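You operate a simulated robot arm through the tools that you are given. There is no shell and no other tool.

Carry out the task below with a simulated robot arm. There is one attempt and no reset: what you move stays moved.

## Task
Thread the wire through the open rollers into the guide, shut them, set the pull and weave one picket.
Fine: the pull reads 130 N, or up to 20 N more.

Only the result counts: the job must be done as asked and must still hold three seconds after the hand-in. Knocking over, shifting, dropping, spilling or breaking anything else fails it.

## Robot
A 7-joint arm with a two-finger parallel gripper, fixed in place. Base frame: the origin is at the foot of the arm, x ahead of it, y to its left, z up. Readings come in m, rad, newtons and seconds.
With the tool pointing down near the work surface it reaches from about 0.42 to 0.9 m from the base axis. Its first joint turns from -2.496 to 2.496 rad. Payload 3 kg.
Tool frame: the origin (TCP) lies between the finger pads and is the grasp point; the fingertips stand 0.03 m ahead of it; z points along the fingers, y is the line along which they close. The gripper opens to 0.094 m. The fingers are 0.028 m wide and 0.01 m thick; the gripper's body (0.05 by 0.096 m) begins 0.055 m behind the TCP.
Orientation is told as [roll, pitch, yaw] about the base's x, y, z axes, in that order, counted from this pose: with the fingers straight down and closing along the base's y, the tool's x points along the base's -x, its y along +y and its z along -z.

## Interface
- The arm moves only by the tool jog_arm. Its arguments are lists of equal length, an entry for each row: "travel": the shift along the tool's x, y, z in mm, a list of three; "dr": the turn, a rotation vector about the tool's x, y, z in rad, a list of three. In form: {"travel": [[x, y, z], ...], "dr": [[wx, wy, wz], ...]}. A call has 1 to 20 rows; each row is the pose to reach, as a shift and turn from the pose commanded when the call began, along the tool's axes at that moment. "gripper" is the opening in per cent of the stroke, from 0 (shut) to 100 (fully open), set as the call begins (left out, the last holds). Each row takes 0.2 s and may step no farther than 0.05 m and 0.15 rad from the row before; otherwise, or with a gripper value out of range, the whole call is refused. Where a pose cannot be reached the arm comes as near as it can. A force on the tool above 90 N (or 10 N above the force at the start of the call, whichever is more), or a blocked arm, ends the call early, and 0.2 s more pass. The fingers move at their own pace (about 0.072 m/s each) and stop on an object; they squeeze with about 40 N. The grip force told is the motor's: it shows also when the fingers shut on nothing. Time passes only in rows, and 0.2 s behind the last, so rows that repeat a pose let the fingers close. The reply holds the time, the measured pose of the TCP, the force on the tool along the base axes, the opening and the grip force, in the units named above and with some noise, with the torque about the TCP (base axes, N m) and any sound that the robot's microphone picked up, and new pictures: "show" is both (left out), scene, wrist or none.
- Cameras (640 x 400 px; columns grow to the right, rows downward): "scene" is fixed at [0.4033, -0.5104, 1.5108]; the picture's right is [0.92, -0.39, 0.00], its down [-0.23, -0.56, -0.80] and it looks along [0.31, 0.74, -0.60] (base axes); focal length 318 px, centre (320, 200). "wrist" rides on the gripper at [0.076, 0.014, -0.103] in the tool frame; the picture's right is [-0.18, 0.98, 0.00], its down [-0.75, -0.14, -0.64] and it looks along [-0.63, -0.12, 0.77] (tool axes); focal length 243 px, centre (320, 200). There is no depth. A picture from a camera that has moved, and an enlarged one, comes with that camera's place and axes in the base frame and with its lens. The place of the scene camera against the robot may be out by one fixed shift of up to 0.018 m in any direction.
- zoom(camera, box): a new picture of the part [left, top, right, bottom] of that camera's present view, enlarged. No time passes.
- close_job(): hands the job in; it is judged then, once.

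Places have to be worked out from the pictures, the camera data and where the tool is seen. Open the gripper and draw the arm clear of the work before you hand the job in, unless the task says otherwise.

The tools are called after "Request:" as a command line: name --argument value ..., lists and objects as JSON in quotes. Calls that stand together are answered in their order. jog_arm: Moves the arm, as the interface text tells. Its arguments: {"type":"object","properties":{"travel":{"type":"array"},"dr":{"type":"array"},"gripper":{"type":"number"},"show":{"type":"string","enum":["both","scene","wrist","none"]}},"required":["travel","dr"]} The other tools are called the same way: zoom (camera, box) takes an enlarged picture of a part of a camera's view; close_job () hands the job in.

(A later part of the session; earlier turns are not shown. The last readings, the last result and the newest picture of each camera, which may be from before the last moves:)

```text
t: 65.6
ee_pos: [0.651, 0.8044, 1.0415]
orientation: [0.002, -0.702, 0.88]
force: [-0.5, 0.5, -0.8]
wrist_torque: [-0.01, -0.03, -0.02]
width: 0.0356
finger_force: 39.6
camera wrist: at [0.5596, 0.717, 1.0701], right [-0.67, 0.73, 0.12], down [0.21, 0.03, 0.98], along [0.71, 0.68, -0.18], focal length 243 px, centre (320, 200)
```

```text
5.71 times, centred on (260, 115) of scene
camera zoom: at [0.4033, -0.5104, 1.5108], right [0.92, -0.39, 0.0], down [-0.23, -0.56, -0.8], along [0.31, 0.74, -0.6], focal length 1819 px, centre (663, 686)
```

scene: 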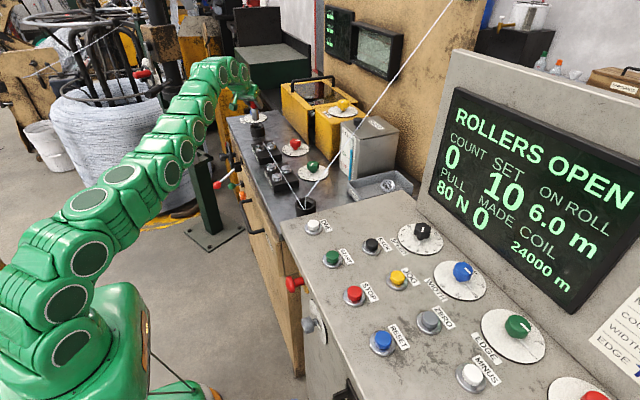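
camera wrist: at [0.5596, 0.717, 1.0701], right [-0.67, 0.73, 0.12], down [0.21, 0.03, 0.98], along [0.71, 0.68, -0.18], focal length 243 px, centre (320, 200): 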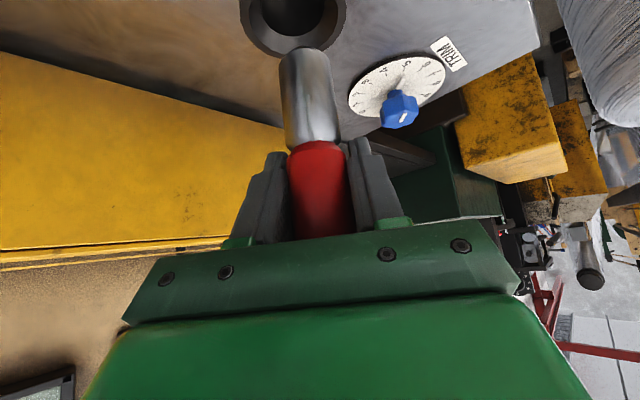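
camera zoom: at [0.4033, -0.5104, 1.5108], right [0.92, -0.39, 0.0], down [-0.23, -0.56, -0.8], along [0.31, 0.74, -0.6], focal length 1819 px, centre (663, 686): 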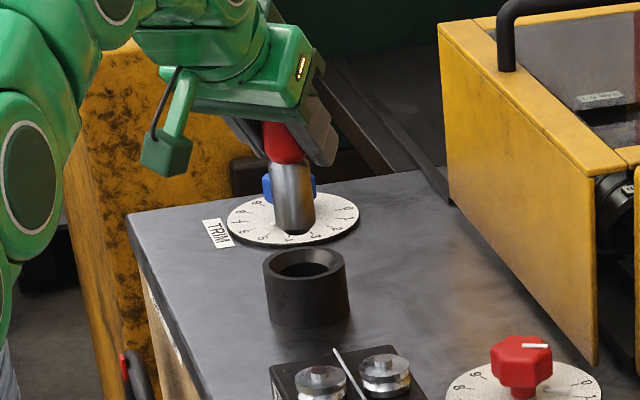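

The leader hangs vertically above the guide. Lowering it into the mouth with a small lateral correction.

Request:
jog_arm --travel '[[3, -1, 8], [10, -2, 17], [18, -2, 27], [26, -2, 37]]' --dr '[[0, 0, 0], [0, 0, 0], [0, 0, 0], [0, 0, 0]]'

Request:
zoom --camera "wrist" --box '[230, 0, 410, 130]'

```text
t: 66.6
ee_pos: [0.6573, 0.8076, 0.9962]
orientation: [0.003, -0.703, 0.878]
force: [0.9, -0.1, -1.0]
wrist_torque: [-0.01, 0.03, -0.01]
width: 0.0356
finger_force: 40.6
camera wrist: at [0.5656, 0.7205, 1.025], right [-0.67, 0.73, 0.12], down [0.21, 0.03, 0.98], along [0.71, 0.68, -0.18], focal length 243 px, centre (320, 200)
```

scene: 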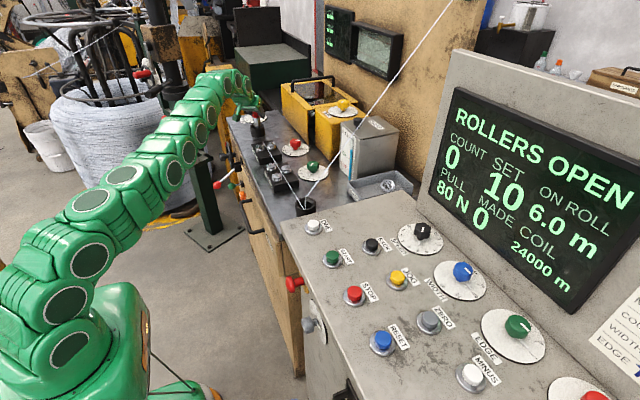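
wrist: 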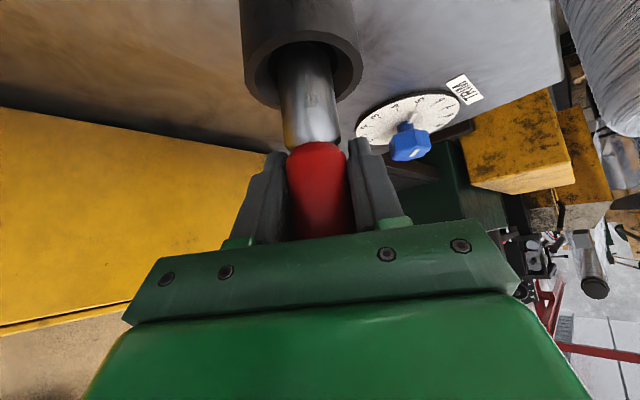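

```text
3.08 times, centred on (320, 65) of wrist
camera zoom: at [0.5656, 0.7205, 1.025], right [-0.67, 0.73, 0.12], down [0.21, 0.03, 0.98], along [0.71, 0.68, -0.18], focal length 746 px, centre (320, 615)
```

zoom: 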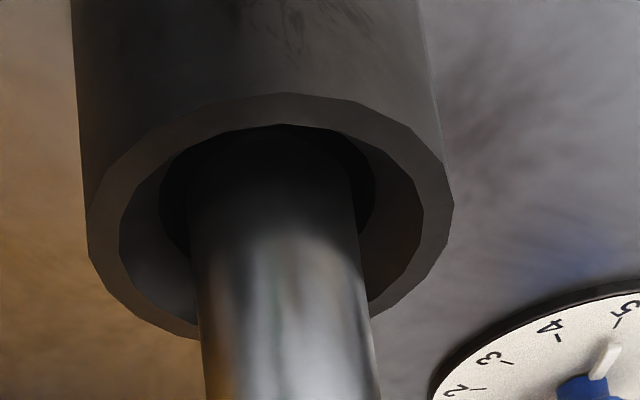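

Well centred. Lowering the final ~19 mm.

Request:
jog_arm --travel '[[5, 0, 4], [9, 0, 8], [14, 0, 13]]' --dr '[[0, 0, 0], [0, 0, 0], [0, 0, 0]]'

Request:
zoom --camera "scene" --box '[220, 90, 340, 220]'

```text
t: 67.4
ee_pos: [0.6542, 0.8057, 0.9756]
orientation: [0.005, -0.703, 0.877]
force: [0.4, 1.2, -1.0]
wrist_torque: [-0.04, 0.0, 0.02]
width: 0.0351
finger_force: 40.0
camera wrist: at [0.5642, 0.7189, 1.0054], right [-0.67, 0.73, 0.12], down [0.21, 0.03, 0.98], along [0.71, 0.68, -0.18], focal length 243 px, centre (320, 200)
```

scene: 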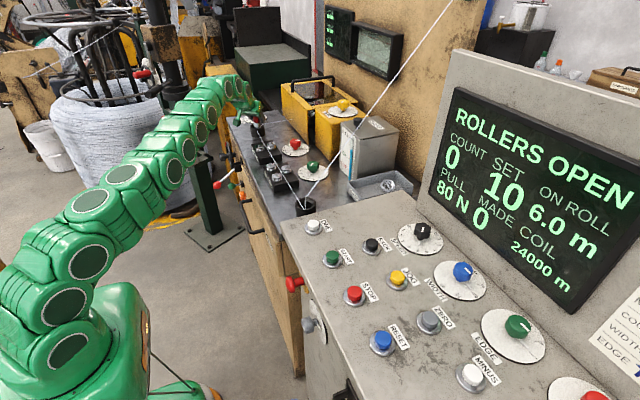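
wrist: 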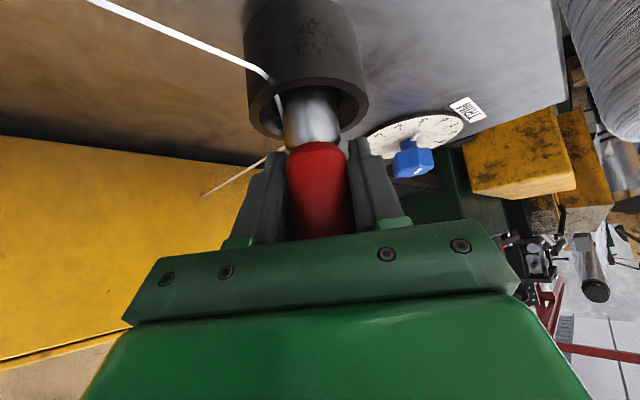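

```text
3.08 times, centred on (280, 155) of scene
camera zoom: at [0.4033, -0.5104, 1.5108], right [0.92, -0.39, 0.0], down [-0.23, -0.56, -0.8], along [0.31, 0.74, -0.6], focal length 980 px, centre (443, 338)
```

zoom: 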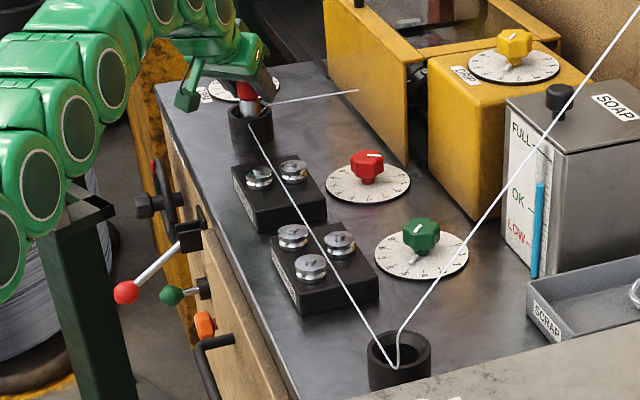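

The wire now runs through both roller sets, into the guide and on to the machine: threaded. Releasing the leader and retreating along the tool axis.

Request:
jog_arm --travel '[[0, 0, 0], [0, 0, 0], [0, 0, 0]]' --dr '[[0, 0, 0], [0, 0, 0], [0, 0, 0]]' --gripper 60 --show "wrist"

Request:
jog_arm --travel '[[0, 0, -20], [0, 0, -50], [0, 0, -85], [0, 0, -120]]' --dr '[[0, 0, 0], [0, 0, 0], [0, 0, 0], [0, 0, 0]]'

Request:
zoom --camera "scene" --box '[220, 90, 340, 220]'

```text
t: 68.2
ee_pos: [0.655, 0.806, 0.9779]
orientation: [0.006, -0.703, 0.879]
force: [-0.1, 0.6, 0.3]
wrist_torque: [0.01, -0.03, 0.03]
width: 0.0564
finger_force: 0.0
camera wrist: at [0.5641, 0.7189, 1.0059], right [-0.67, 0.73, 0.12], down [0.21, 0.03, 0.98], along [0.71, 0.68, -0.18], focal length 243 px, centre (320, 200)
```

wrist: 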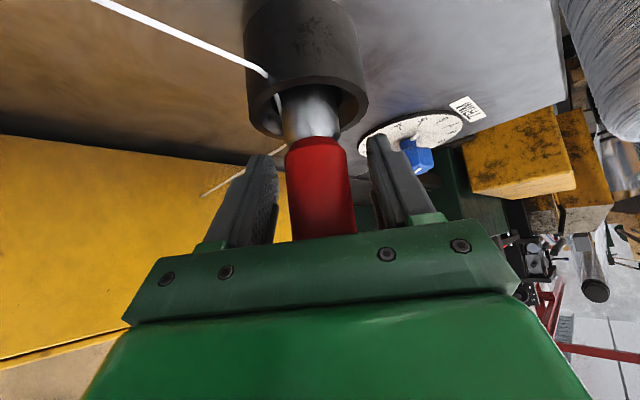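

```text
t: 69.2
ee_pos: [0.6079, 0.7456, 1.0704]
orientation: [0.004, -0.706, 0.878]
force: [-1.0, 0.1, -0.2]
wrist_torque: [0.02, 0.0, -0.02]
width: 0.0561
finger_force: 0.1
camera wrist: at [0.5156, 0.6585, 1.0993], right [-0.67, 0.73, 0.12], down [0.21, 0.03, 0.98], along [0.71, 0.68, -0.18], focal length 243 px, centre (320, 200)
```

scene: 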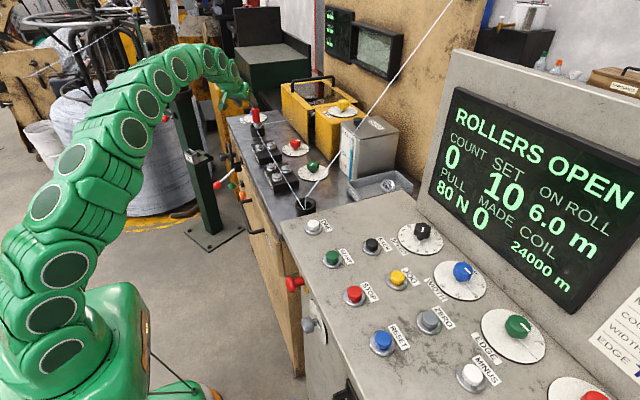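
wrist: 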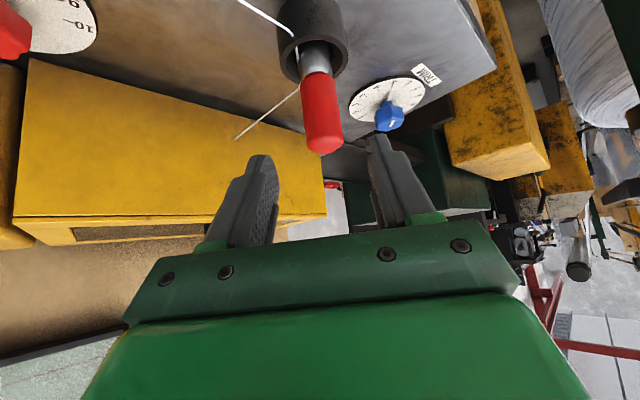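

```text
3.08 times, centred on (280, 155) of scene
camera zoom: at [0.4033, -0.5104, 1.5108], right [0.92, -0.39, 0.0], down [-0.23, -0.56, -0.8], along [0.31, 0.74, -0.6], focal length 980 px, centre (443, 338)
```

zoom: 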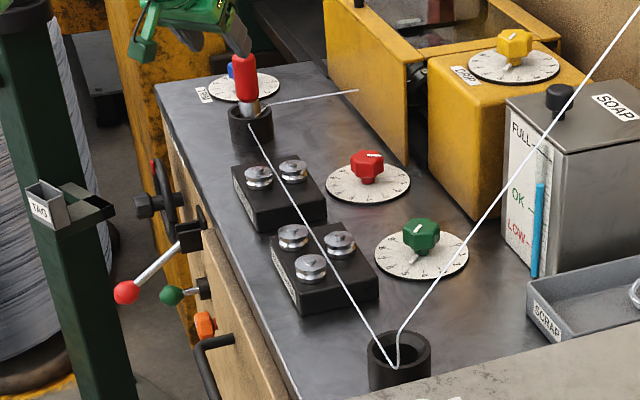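

Leader stands in the guide with the wire threaded. Now back to the ROLLERS lever to raise (shut) it.

Request:
jog_arm --travel '[[19, 15, -12], [39, 31, -24], [58, 46, -36], [77, 62, -48], [97, 77, -60], [116, 93, -72]]' --dr '[[0, 0.118, 0], [0, 0.235, 0], [0, 0.353, 0], [0, 0.47, 0], [0, 0.588, 0], [0, 0.706, 0]]' --show "none"

Request:
jog_arm --travel '[[0, 0, 0], [0, 0, 0], [0, 0, 0], [0, 0, 0], [0, 0, 0], [0, 0, 0]]' --dr '[[0, 0, 0.147], [0, 0, 0.294], [0, 0, 0.441], [0, 0, 0.588], [0, 0, 0.735], [0, 0, 0.878]]' --gripper 75 --show "wrist"

```text
t: 70.6
ee_pos: [0.4497, 0.7017, 1.0509]
orientation: [0.004, 0.004, 0.88]
force: [0.2, 0.0, -0.2]
wrist_torque: [0.03, -0.01, 0.0]
width: 0.0567
finger_force: 0.1
```

```text
t: 72.0
ee_pos: [0.4471, 0.7007, 1.0495]
orientation: [-0.002, 0.005, 0.003]
force: [0.3, -0.6, 0.4]
wrist_torque: [0.0, 0.01, 0.03]
width: 0.0704
finger_force: 0.0
camera wrist: at [0.3708, 0.7151, 1.1521], right [0.18, 0.98, 0.0], down [0.76, -0.14, 0.64], along [0.63, -0.12, -0.77], focal length 243 px, centre (320, 200)
```

wrist: 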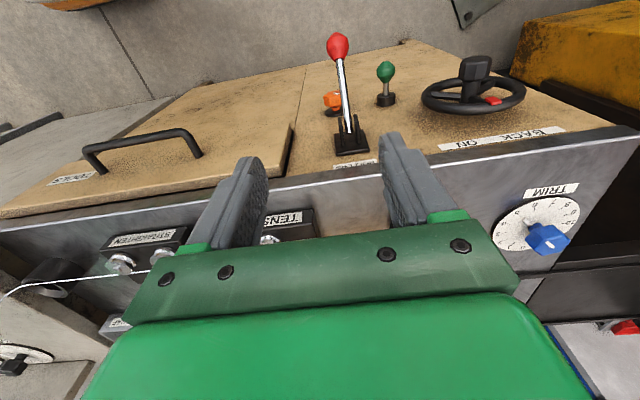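

The lever points down with its ball at about (0.430, 0.730, 0.73). Descending onto it.

Request:
jog_arm --travel '[[9, 15, 40], [18, 29, 80], [18, 29, 125], [18, 29, 170], [18, 29, 215], [18, 29, 260], [18, 29, 300], [18, 29, 320]]' --dr '[[0, 0, 0], [0, 0, 0], [0, 0, 0], [0, 0, 0], [0, 0, 0], [0, 0, 0], [0, 0, 0], [0, 0, 0]]' --show "wrist"

Request:
jog_arm --travel '[[0, 0, 0], [0, 0, 0], [0, 0, 0]]' --dr '[[0, 0, 0], [0, 0, 0], [0, 0, 0]]' --gripper 0 --show "wrist"

```text
t: 73.8
ee_pos: [0.4289, 0.7307, 0.7308]
orientation: [0.004, 0.002, 0.003]
force: [-0.5, 0.4, 0.1]
wrist_torque: [-0.01, 0.01, 0.02]
width: 0.0706
finger_force: 0.0
camera wrist: at [0.3521, 0.7447, 0.8343], right [0.18, 0.98, 0.0], down [0.76, -0.14, 0.64], along [0.63, -0.12, -0.77], focal length 243 px, centre (320, 200)
```

wrist: 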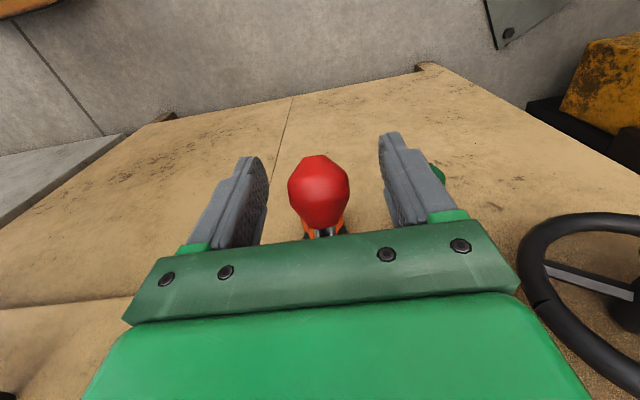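

```text
t: 74.6
ee_pos: [0.4298, 0.7304, 0.7313]
orientation: [-0.002, 0.003, 0.004]
force: [-2.6, -15.8, 4.8]
wrist_torque: [-0.05, 0.0, -0.09]
width: 0.0324
finger_force: 44.9
camera wrist: at [0.3521, 0.744, 0.8342], right [0.18, 0.98, 0.0], down [0.76, -0.14, 0.64], along [0.63, -0.12, -0.77], focal length 243 px, centre (320, 200)
```

wrist: 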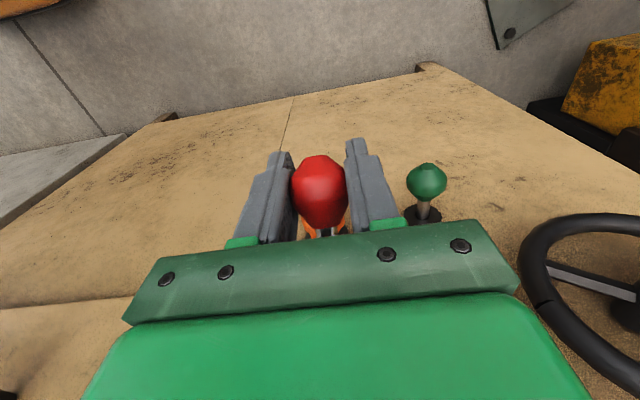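

Gripped; raising the lever along its arc to the top.

Request:
jog_arm --travel '[[5, 0, -10], [9, 0, -20], [13, 0, -32], [16, 0, -44], [17, 0, -56], [18, 0, -69], [17, 0, -81], [16, 0, -93], [13, 0, -105], [9, 0, -117], [5, 0, -128], [-1, 0, -139], [-4, 0, -148]]' --dr '[[0, 0, 0], [0, 0, 0], [0, 0, 0], [0, 0, 0], [0, 0, 0], [0, 0, 0], [0, 0, 0], [0, 0, 0], [0, 0, 0], [0, 0, 0], [0, 0, 0], [0, 0, 0], [0, 0, 0]]'

```text
t: 77.4
ee_pos: [0.4336, 0.7284, 0.8784]
orientation: [0.002, 0.002, 0.002]
force: [9.6, 3.3, -15.5]
wrist_torque: [0.15, 0.86, -0.05]
width: 0.0324
finger_force: 45.3
camera wrist: at [0.357, 0.7437, 0.9812], right [0.18, 0.98, 0.0], down [0.76, -0.14, 0.64], along [0.63, -0.12, -0.77], focal length 243 px, centre (320, 200)
```

scene: 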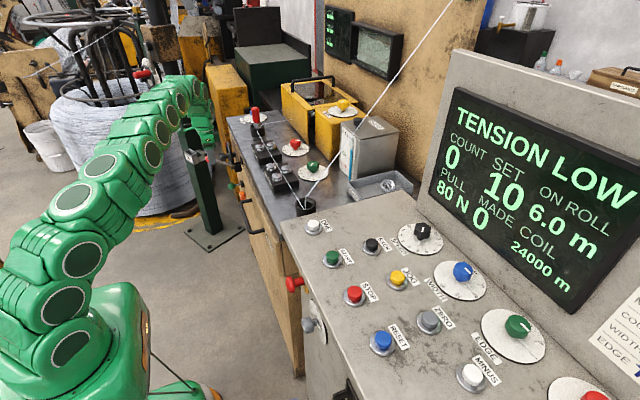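
wrist: 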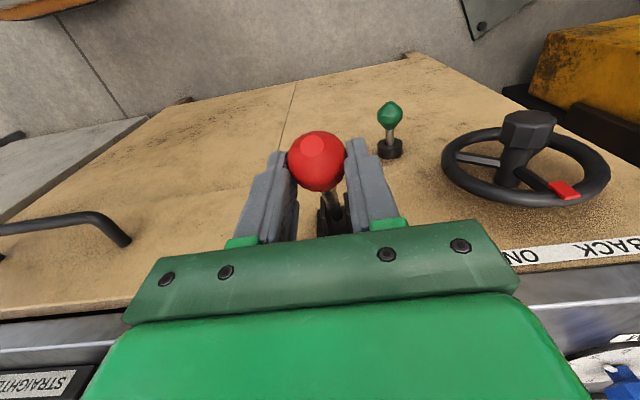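

The display switched to TENSION LOW: wire in, rollers shut. I nudge the lever up a few mm more to its stop, release and lift away.

Request:
jog_arm --travel '[[-3, 0, -5], [-3, 0, -5]]' --dr '[[0, 0, 0], [0, 0, 0]]' --show "none"

Request:
jog_arm --travel '[[0, 0, 0], [0, 0, 0], [0, 0, 0]]' --dr '[[0, 0, 0], [0, 0, 0], [0, 0, 0]]' --gripper 75 --show "wrist"

Request:
jog_arm --travel '[[0, 0, -40], [0, 0, -85], [0, 0, -130], [0, 0, -170]]' --dr '[[0, 0, 0], [0, 0, 0], [0, 0, 0], [0, 0, 0]]'

```text
t: 78.0
ee_pos: [0.4345, 0.7292, 0.8827]
orientation: [0.001, 0.002, 0.006]
force: [8.2, 7.6, -16.1]
wrist_torque: [0.15, 0.92, -0.06]
width: 0.0324
finger_force: 44.9
```

```text
t: 78.8
ee_pos: [0.4357, 0.7298, 0.8843]
orientation: [-0.001, 0.004, 0.002]
force: [-0.2, -0.6, -1.2]
wrist_torque: [0.0, 0.0, -0.01]
width: 0.0704
finger_force: 0.0
camera wrist: at [0.3589, 0.7434, 0.9861], right [0.18, 0.98, 0.0], down [0.76, -0.14, 0.64], along [0.63, -0.12, -0.77], focal length 243 px, centre (320, 200)
```

wrist: 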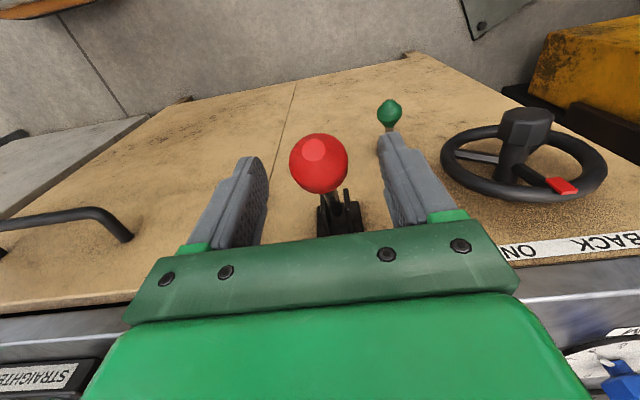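

```text
t: 79.8
ee_pos: [0.4339, 0.7249, 1.0488]
orientation: [-0.002, 0.006, 0.002]
force: [1.3, -1.7, -1.0]
wrist_torque: [0.06, 0.15, -0.02]
width: 0.0704
finger_force: 0.1
out of reach, approached as far as the arm can: row 4
camera wrist: at [0.3568, 0.7384, 1.1516], right [0.18, 0.98, 0.0], down [0.76, -0.14, 0.64], along [0.63, -0.12, -0.77], focal length 243 px, centre (320, 200)
```

scene: 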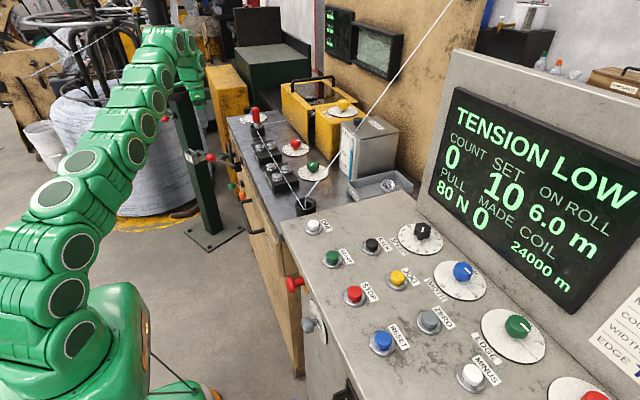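
wrist: 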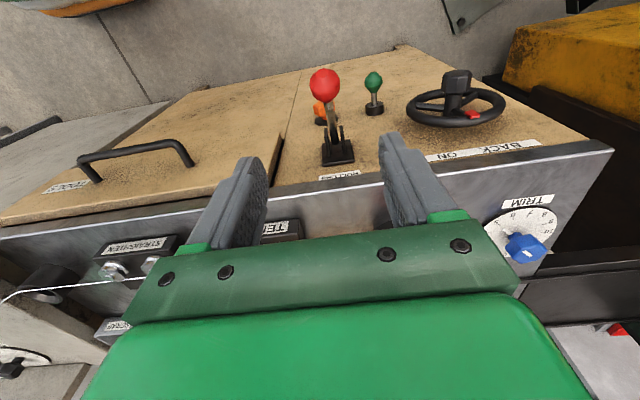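

Lever is up and the display reads TENSION LOW with PULL 80 N. Next the red TENSION dial at about (0.77, 0.60): moving to a tilted pre-grasp view of it.

Request:
jog_arm --travel '[[-23, -25, -8], [-46, -50, -16], [-70, -75, -25], [-93, -100, -33], [-116, -125, -41]]' --dr '[[0, 0, -0.132], [0, 0, -0.264], [0, 0, -0.396], [0, 0, -0.528], [0, 0, -0.66]]' --show "none"

Request:
jog_arm --travel '[[-21, -34, 8], [-42, -68, 15], [-64, -102, 22], [-85, -135, 30]]' --dr '[[0, -0.1, 0], [0, -0.2, 0], [0, -0.3, 0], [0, -0.4, 0]]'

```text
t: 81.0
ee_pos: [0.5519, 0.6011, 1.0867]
orientation: [0.001, 0.004, 0.665]
force: [-0.2, -0.4, 0.0]
wrist_torque: [0.0, -0.01, -0.03]
width: 0.0704
finger_force: 0.0
```

```text
t: 82.0
ee_pos: [0.7013, 0.5464, 1.0591]
orientation: [0.001, -0.398, 0.661]
force: [0.5, 0.3, -0.1]
wrist_torque: [-0.02, 0.03, 0.01]
width: 0.0705
finger_force: 0.1
camera wrist: at [0.6048, 0.4902, 1.1234], right [-0.47, 0.88, 0.07], down [0.44, 0.16, 0.88], along [0.76, 0.45, -0.46], focal length 243 px, centre (320, 200)
```

scene: 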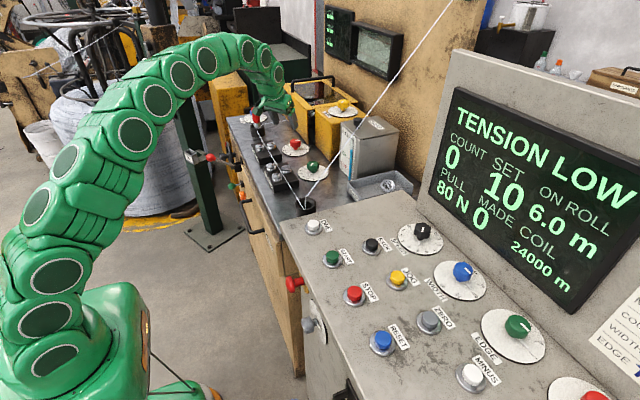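
wrist: 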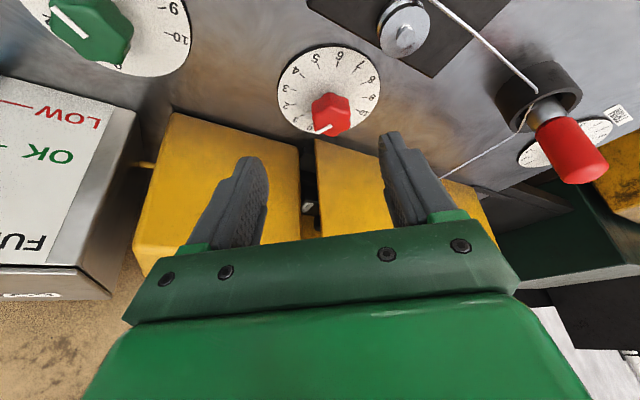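

Request:
zoom --camera "wrist" --box '[260, 30, 400, 150]'

```text
3.33 times, centred on (330, 90) of wrist
camera zoom: at [0.6048, 0.4902, 1.1234], right [-0.47, 0.88, 0.07], down [0.44, 0.16, 0.88], along [0.76, 0.45, -0.46], focal length 809 px, centre (287, 567)
```

zoom: 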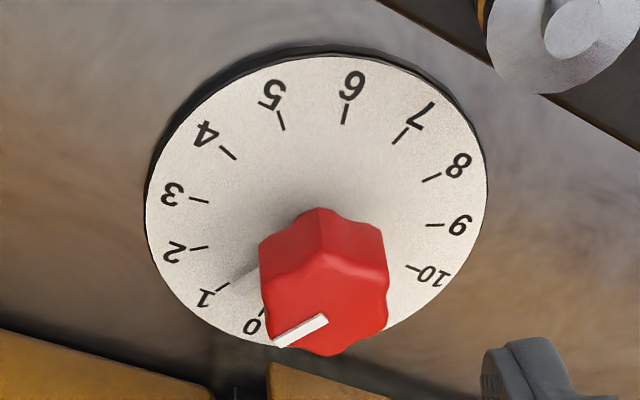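

The dial pointer stands near 1, the knob axis is at about (0.761, 0.602) with its top at z≈0.93. I'll rotate the yaw ahead (so I can turn clockwise) and come close above the knob.

Request:
jog_arm --travel '[[-6, -1, 15], [-12, -3, 31], [-18, -4, 46], [-24, -6, 62], [-30, -7, 77]]' --dr '[[-0.0426, 0, -0.1012], [-0.0851, 0, -0.2024], [-0.1277, 0, -0.3037], [-0.1702, 0, -0.4049], [-0.2128, 0, -0.5061]]'

Request:
zoom --camera "wrist" --box '[220, 60, 420, 240]'

```text
t: 83.2
ee_pos: [0.7514, 0.5782, 0.9985]
orientation: [0.004, -0.397, 1.214]
force: [0.7, -0.3, -0.6]
wrist_torque: [-0.01, -0.01, -0.01]
width: 0.0705
finger_force: 0.1
camera wrist: at [0.6983, 0.4793, 1.0632], right [-0.86, 0.5, 0.07], down [0.29, 0.37, 0.88], along [0.42, 0.78, -0.46], focal length 243 px, centre (320, 200)
```

scene: 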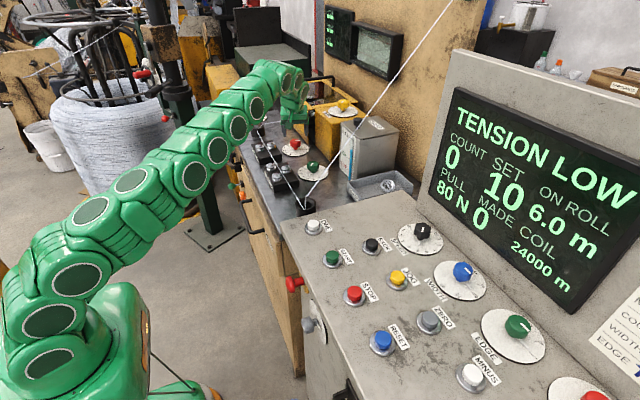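
wrist: 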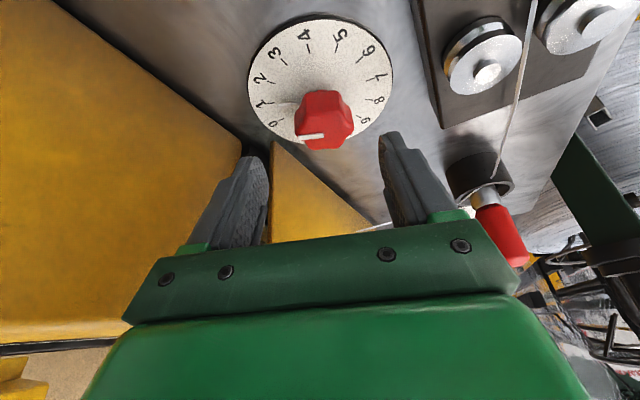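

```text
2.22 times, centred on (320, 150) of wrist
camera zoom: at [0.6983, 0.4793, 1.0632], right [-0.86, 0.5, 0.07], down [0.29, 0.37, 0.88], along [0.42, 0.78, -0.46], focal length 539 px, centre (320, 311)
```

zoom: 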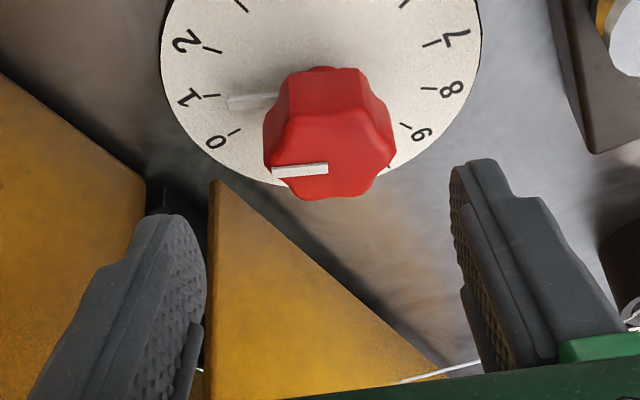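

The knob is centred ahead; the yellow boxes are ~5 cm clear of the finger. Moving down onto the knob.

Request:
jog_arm --travel '[[0, 1, 25], [0, 3, 50], [0, 3, 67]]' --dr '[[0, 0, 0], [0, 0, 0], [0, 0, 0]]'

Request:
zoom --camera "wrist" --box '[220, 80, 420, 250]'

```text
t: 84.0
ee_pos: [0.7568, 0.6027, 0.937]
orientation: [0.002, -0.399, 1.211]
force: [-0.6, 0.7, -0.3]
wrist_torque: [0.01, 0.02, 0.02]
width: 0.0706
finger_force: 0.0
camera wrist: at [0.7044, 0.505, 1.0026], right [-0.86, 0.5, 0.07], down [0.29, 0.37, 0.88], along [0.42, 0.78, -0.46], focal length 243 px, centre (320, 200)
```

scene: 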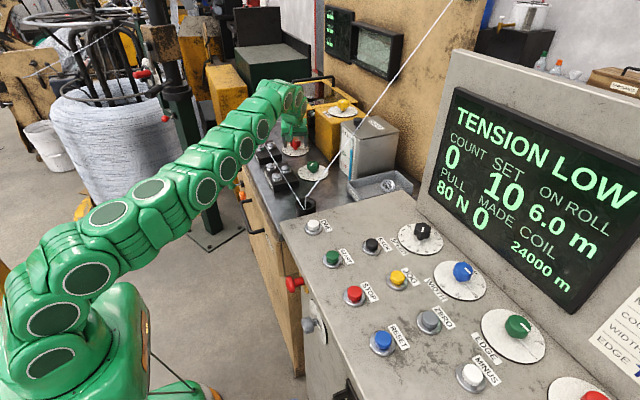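
wrist: 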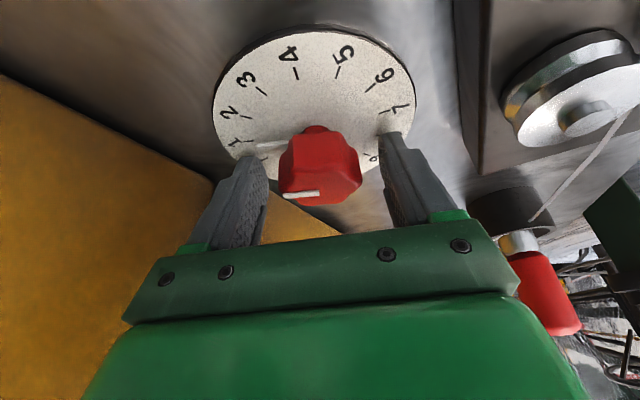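

```text
2.35 times, centred on (320, 165) of wrist
camera zoom: at [0.7044, 0.505, 1.0026], right [-0.86, 0.5, 0.07], down [0.29, 0.37, 0.88], along [0.42, 0.78, -0.46], focal length 571 px, centre (320, 282)
```

zoom: 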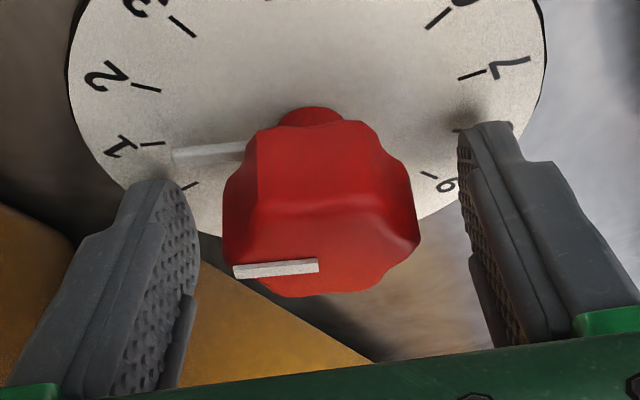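

Knob is centred between the fingers. Closing on it.

Request:
jog_arm --travel '[[0, 0, 3], [0, 0, 3], [0, 0, 3], [0, 0, 3]]' --dr '[[0, 0, 0], [0, 0, 0], [0, 0, 0], [0, 0, 0]]' --gripper 0 --show "wrist"

```text
t: 85.0
ee_pos: [0.7572, 0.6047, 0.9374]
orientation: [0.002, -0.402, 1.211]
force: [-15.1, -11.5, 37.8]
wrist_torque: [-1.12, -0.16, 0.04]
width: 0.0416
finger_force: 45.1
camera wrist: at [0.7038, 0.5062, 1.0016], right [-0.86, 0.5, 0.07], down [0.29, 0.37, 0.89], along [0.42, 0.78, -0.46], focal length 243 px, centre (320, 200)
```

wrist: 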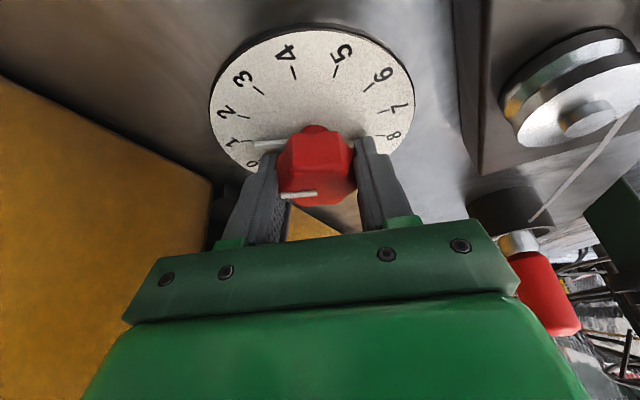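

There's ~38 N upward force, so I pressed slightly too deep. I'll reopen, back off 5 mm and regrip.

Request:
jog_arm --travel '[[0, 0, 0], [0, 0, -5], [0, 0, -5]]' --dr '[[0, 0, 0], [0, 0, 0], [0, 0, 0]]' --gripper 70 --show "none"

Request:
jog_arm --travel '[[0, 0, 0], [0, 0, 0], [0, 0, 0]]' --dr '[[0, 0, 0], [0, 0, 0], [0, 0, 0]]' --gripper 0 --show "none"

```text
t: 85.8
ee_pos: [0.7573, 0.6011, 0.9368]
orientation: [0.005, -0.396, 1.208]
force: [-3.7, -0.9, 6.7]
wrist_torque: [0.09, -0.06, 0.04]
width: 0.0641
finger_force: 0.1
```

```text
t: 86.6
ee_pos: [0.7555, 0.6019, 0.9373]
orientation: [0.003, -0.396, 1.211]
force: [-18.6, -10.4, -13.3]
wrist_torque: [0.09, -0.02, -0.03]
width: 0.0397
finger_force: 45.4
```

Grip is acceptable now. Turning clockwise (seen from above) by 0.3 rad first and reading the display.

Request:
jog_arm --travel '[[0, 0, 0], [0, 0, 0], [0, 0, 0]]' --dr '[[0.0387, 0, 0.0922], [0.0774, 0, 0.1844], [0.1161, 0, 0.2766]]'

Request:
zoom --camera "scene" --box '[420, 70, 640, 320]'

Request:
zoom --camera "wrist" --box '[200, 20, 440, 250]'

```text
t: 87.4
ee_pos: [0.7558, 0.6008, 0.9379]
orientation: [0.003, -0.394, 0.909]
force: [-18.4, -21.3, -19.0]
wrist_torque: [-0.16, -0.05, 0.0]
width: 0.0395
finger_force: 45.6
camera wrist: at [0.677, 0.5235, 1.0033], right [-0.67, 0.74, 0.07], down [0.39, 0.27, 0.88], along [0.63, 0.62, -0.47], focal length 243 px, centre (320, 200)
```

scene: 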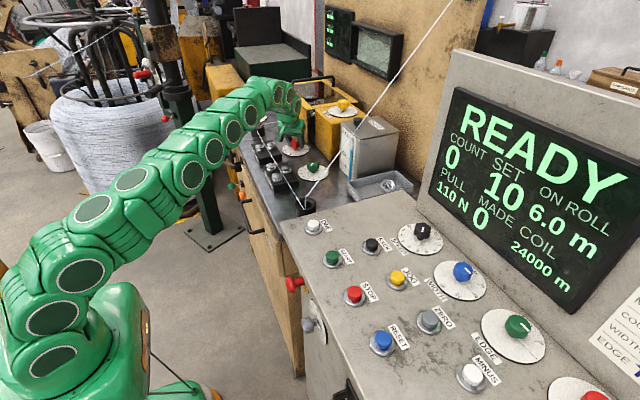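
wrist: 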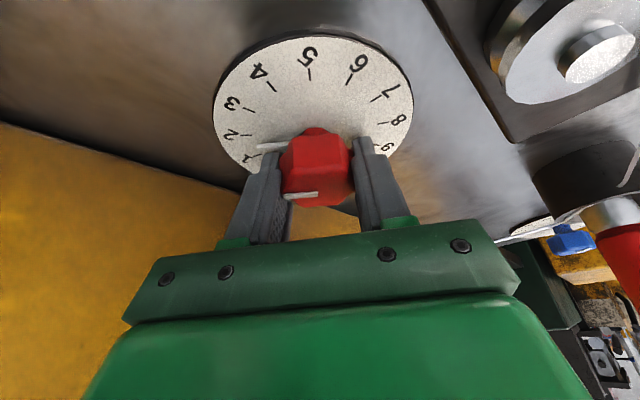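

```text
1.60 times, centred on (530, 195) of scene
camera zoom: at [0.4033, -0.5104, 1.5108], right [0.92, -0.39, 0.0], down [-0.23, -0.56, -0.8], along [0.31, 0.74, -0.6], focal length 509 px, centre (-16, 208)
```

zoom: 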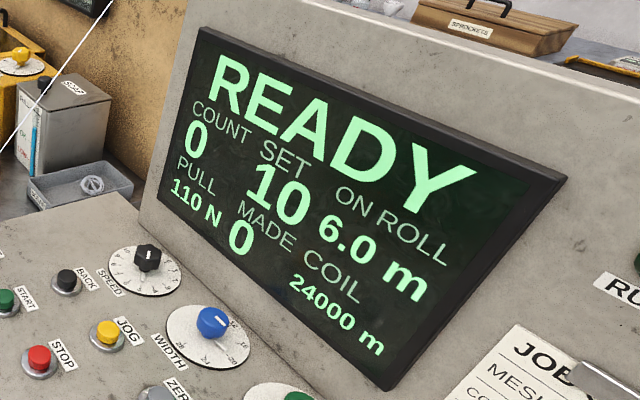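

```text
1.74 times, centred on (320, 135) of wrist
camera zoom: at [0.677, 0.5235, 1.0033], right [-0.67, 0.74, 0.07], down [0.39, 0.27, 0.88], along [0.63, 0.62, -0.47], focal length 422 px, centre (320, 313)
```

zoom: 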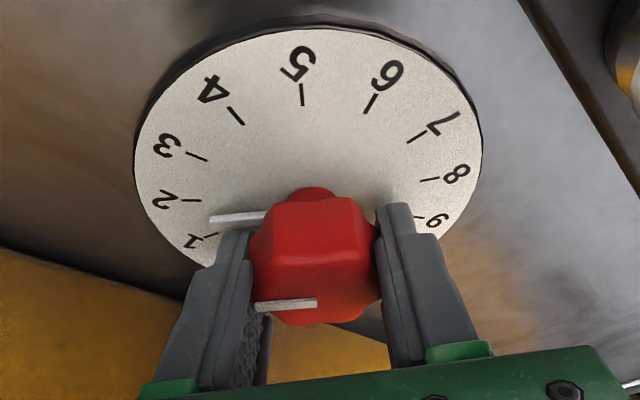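

PULL rose from 80 to 110 N with 0.3 rad and the status is READY. Turning another 0.3 rad should give about 140 N.

Request:
jog_arm --travel '[[0, 0, 0], [0, 0, 0], [0, 0, 0]]' --dr '[[0.0384, 0, 0.0923], [0.0768, 0, 0.1846], [0.1114, 0, 0.2677]]'

Request:
zoom --camera "scene" --box '[420, 70, 640, 320]'

```text
t: 88.2
ee_pos: [0.757, 0.6024, 0.9387]
orientation: [0.004, -0.397, 0.62]
force: [-6.4, -16.3, -24.2]
wrist_torque: [0.03, -0.09, 0.07]
width: 0.0394
finger_force: 45.0
camera wrist: at [0.6582, 0.5485, 1.0039], right [-0.43, 0.9, 0.07], down [0.45, 0.14, 0.88], along [0.78, 0.42, -0.46], focal length 243 px, centre (320, 200)
```

scene: 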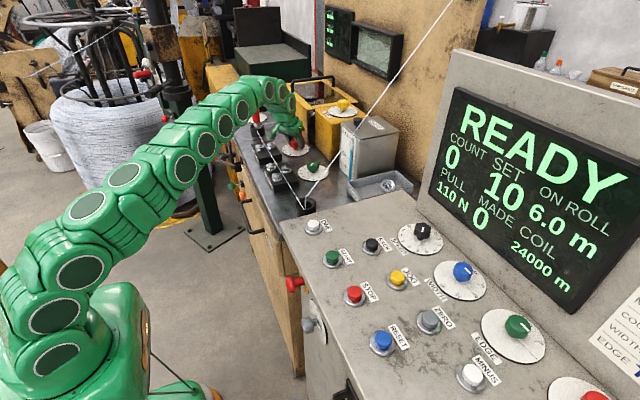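
wrist: 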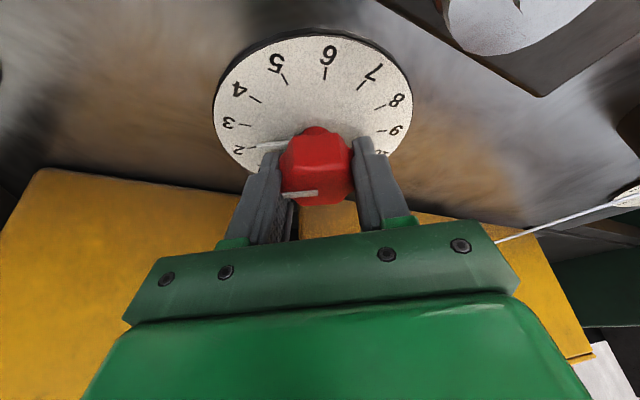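

```text
1.60 times, centred on (530, 195) of scene
camera zoom: at [0.4033, -0.5104, 1.5108], right [0.92, -0.39, 0.0], down [-0.23, -0.56, -0.8], along [0.31, 0.74, -0.6], focal length 509 px, centre (-16, 208)
```

zoom: 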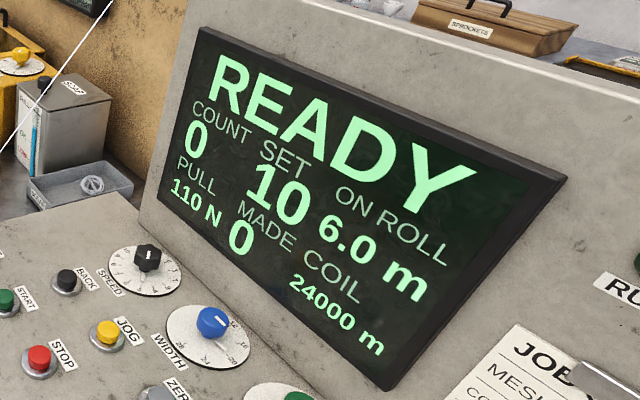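

PULL still shows 110 with the pointer at 2, so it steps 30 N per dial unit: unit 3 should give 140 N. Turning about 0.4 rad more to reach 3.

Request:
jog_arm --travel '[[0, 0, 0], [0, 0, 0], [0, 0, 0], [0, 0, 0]]' --dr '[[0.0387, 0, 0.0922], [0.0774, 0, 0.1844], [0.1161, 0, 0.2766], [0.1548, 0, 0.3688]]'

Request:
zoom --camera "scene" --box '[420, 70, 640, 320]'

Request:
zoom --camera "wrist" --box '[200, 20, 440, 250]'

```text
t: 89.2
ee_pos: [0.7568, 0.6001, 0.9397]
orientation: [0.003, -0.393, 0.219]
force: [-16.1, -45.5, -17.9]
wrist_torque: [-0.47, -0.18, 0.13]
width: 0.0396
finger_force: 44.9
camera wrist: at [0.646, 0.5902, 1.0045], right [-0.05, 1.0, 0.07], down [0.47, -0.04, 0.88], along [0.88, 0.08, -0.47], focal length 243 px, centre (320, 200)
```

scene: 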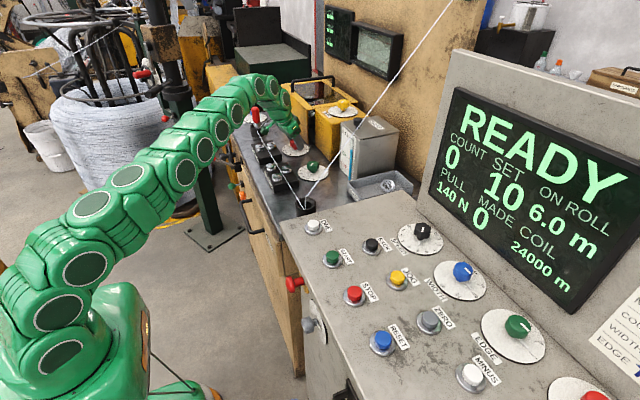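
wrist: 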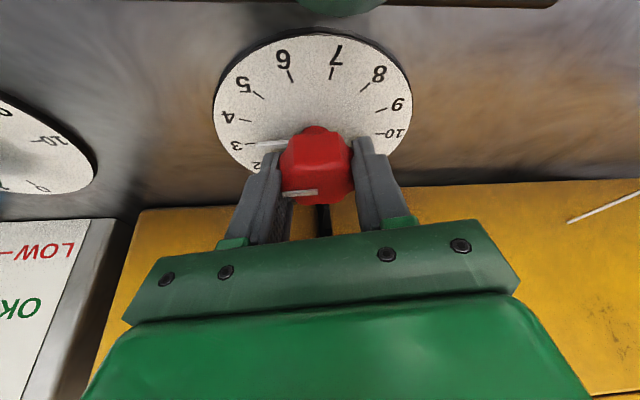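

```text
1.60 times, centred on (530, 195) of scene
camera zoom: at [0.4033, -0.5104, 1.5108], right [0.92, -0.39, 0.0], down [-0.23, -0.56, -0.8], along [0.31, 0.74, -0.6], focal length 509 px, centre (-16, 208)
```

zoom: 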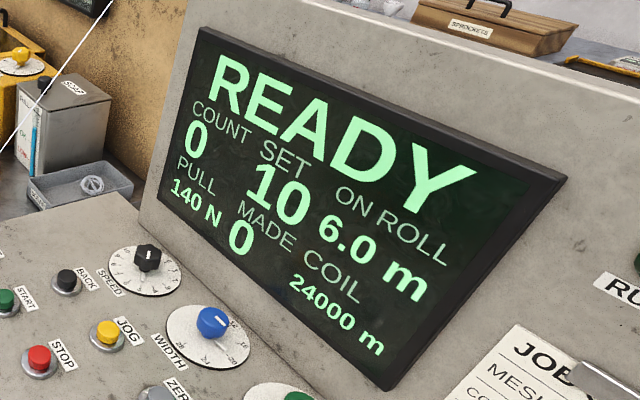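

```text
1.74 times, centred on (320, 135) of wrist
camera zoom: at [0.646, 0.5902, 1.0045], right [-0.05, 1.0, 0.07], down [0.47, -0.04, 0.88], along [0.88, 0.08, -0.47], focal length 422 px, centre (320, 313)
```

zoom: 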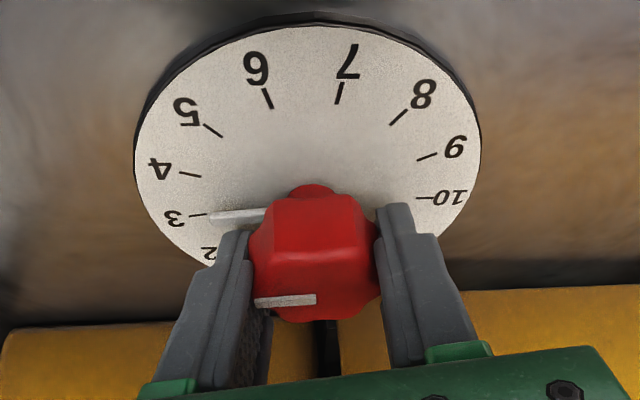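

PULL reads 140 N with the pointer on 3. Releasing the knob and backing out along the tool axis.

Request:
jog_arm --travel '[[0, 0, 0], [0, 0, 0], [0, 0, 0]]' --dr '[[0, 0, 0], [0, 0, 0], [0, 0, 0]]' --gripper 70 --show "none"

Request:
jog_arm --travel '[[0, 0, -20], [0, 0, -50], [0, 0, -85], [0, 0, -120]]' --dr '[[0, 0, 0], [0, 0, 0], [0, 0, 0], [0, 0, 0]]'

Request:
zoom --camera "scene" --box '[220, 90, 340, 220]'

Request:
zoom --camera "scene" --box '[420, 70, 640, 320]'

```text
t: 90.0
ee_pos: [0.7575, 0.6011, 0.9387]
orientation: [0.004, -0.396, 0.222]
force: [0.7, -0.6, -0.6]
wrist_torque: [0.0, 0.02, -0.01]
width: 0.0654
finger_force: 0.1
```

```text
t: 91.0
ee_pos: [0.7124, 0.5897, 1.0485]
orientation: [0.004, -0.394, 0.222]
force: [0.5, 0.6, -0.5]
wrist_torque: [-0.02, -0.01, -0.01]
width: 0.0658
finger_force: 0.0
camera wrist: at [0.5998, 0.5802, 1.1142], right [-0.05, 1.0, 0.07], down [0.47, -0.04, 0.88], along [0.88, 0.08, -0.47], focal length 243 px, centre (320, 200)
```

scene: 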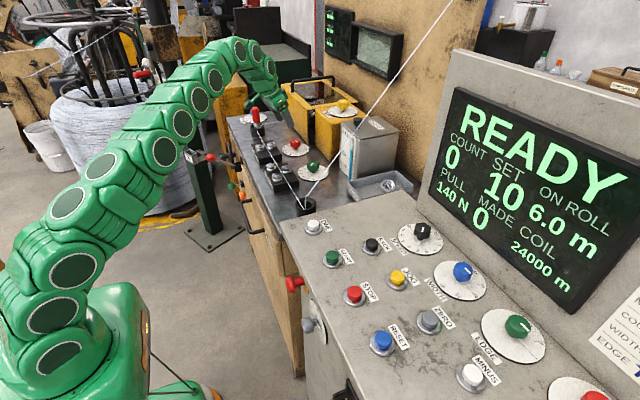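
wrist: 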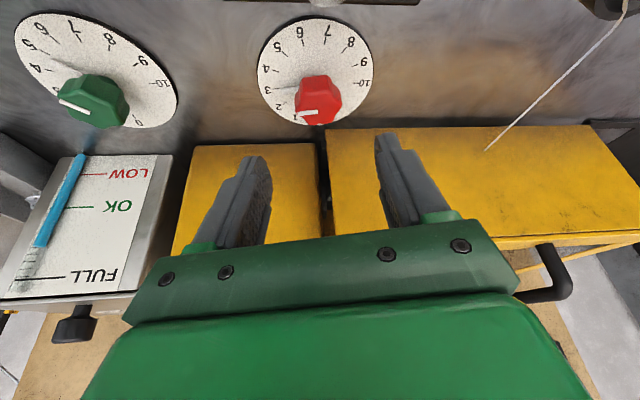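

```text
3.08 times, centred on (280, 155) of scene
camera zoom: at [0.4033, -0.5104, 1.5108], right [0.92, -0.39, 0.0], down [-0.23, -0.56, -0.8], along [0.31, 0.74, -0.6], focal length 980 px, centre (443, 338)
```

zoom: 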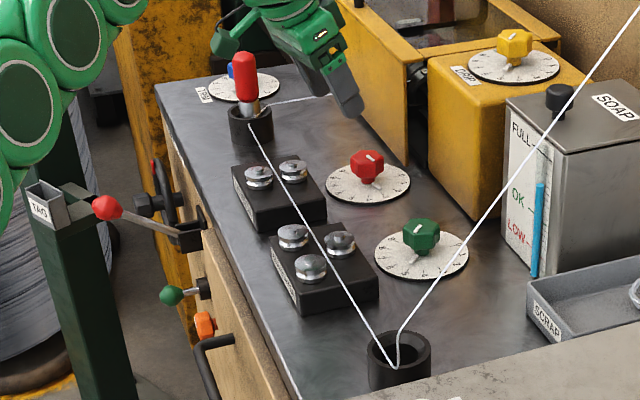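

```text
1.60 times, centred on (530, 195) of scene
camera zoom: at [0.4033, -0.5104, 1.5108], right [0.92, -0.39, 0.0], down [-0.23, -0.56, -0.8], along [0.31, 0.74, -0.6], focal length 509 px, centre (-16, 208)
```

zoom: 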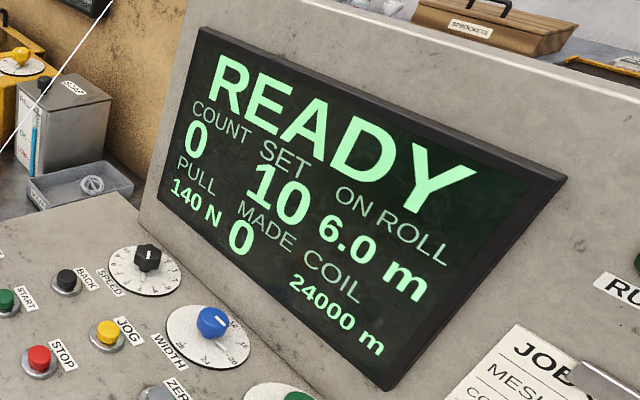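

Status READY with PULL 140 N, leader and wire in place, lever up. Now to the ONE button at about (0.628, 0.072, 0.948): I untilt, close the fingers and move there, staying clear of the wire.

Request:
jog_arm --travel '[[24, -21, -25], [48, -43, -51], [72, -64, -76], [96, -86, -102], [120, -107, -127]]' --dr '[[0, 0.079, 0], [0, 0.158, 0], [0, 0.236, 0], [0, 0.315, 0], [0, 0.394, 0]]' --gripper 0 --show "none"

Request:
jog_arm --travel '[[12, -43, 0], [25, -87, 0], [37, -130, 0], [49, -173, 0], [62, -217, 0], [74, -260, 0], [86, -303, 0], [99, -347, 0]]' --dr '[[0, 0, 0.028], [0, 0, 0.056], [0, 0, 0.083], [0, 0, 0.111], [0, 0, 0.139], [0, 0, 0.167], [0, 0, 0.194], [0, 0, 0.222]]'

Request:
zoom --camera "wrist" --box '[220, 80, 420, 240]'

```text
t: 92.2
ee_pos: [0.5774, 0.4509, 1.1211]
orientation: [0.003, -0.002, 0.225]
force: [0.1, 0.3, -1.3]
wrist_torque: [0.01, 0.01, -0.03]
width: 0.0001
finger_force: 33.0
```

```text
t: 94.0
ee_pos: [0.5591, 0.0889, 1.1189]
orientation: [0.004, -0.002, -0.001]
force: [0.0, -1.3, -1.5]
wrist_torque: [0.01, 0.01, 0.01]
width: 0.0
finger_force: 32.8
camera wrist: at [0.4822, 0.1036, 1.2214], right [0.18, 0.98, 0.0], down [0.75, -0.14, 0.64], along [0.63, -0.12, -0.77], focal length 243 px, centre (320, 200)
```

scene: 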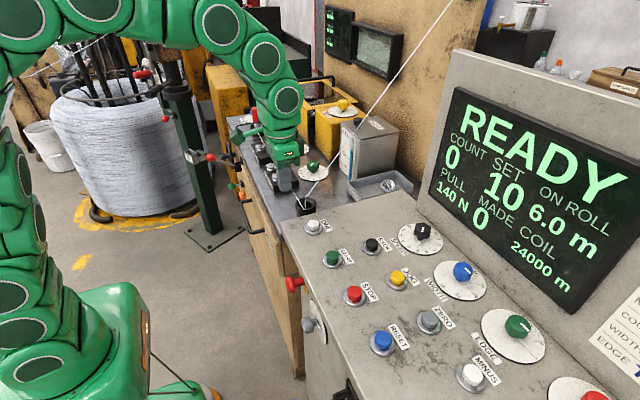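
wrist: 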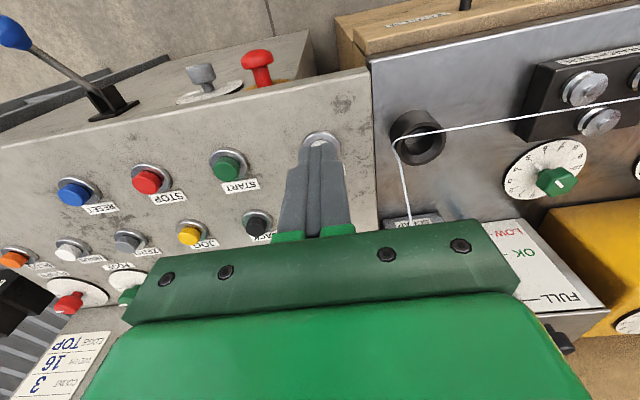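

```text
2.50 times, centred on (320, 160) of wrist
camera zoom: at [0.4822, 0.1036, 1.2214], right [0.18, 0.98, 0.0], down [0.75, -0.14, 0.64], along [0.63, -0.12, -0.77], focal length 606 px, centre (320, 300)
```

zoom: 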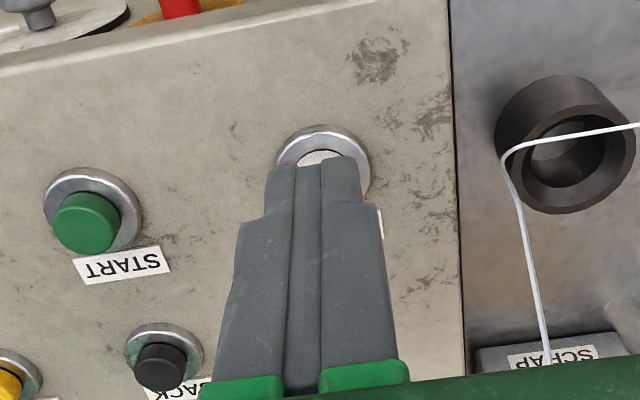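

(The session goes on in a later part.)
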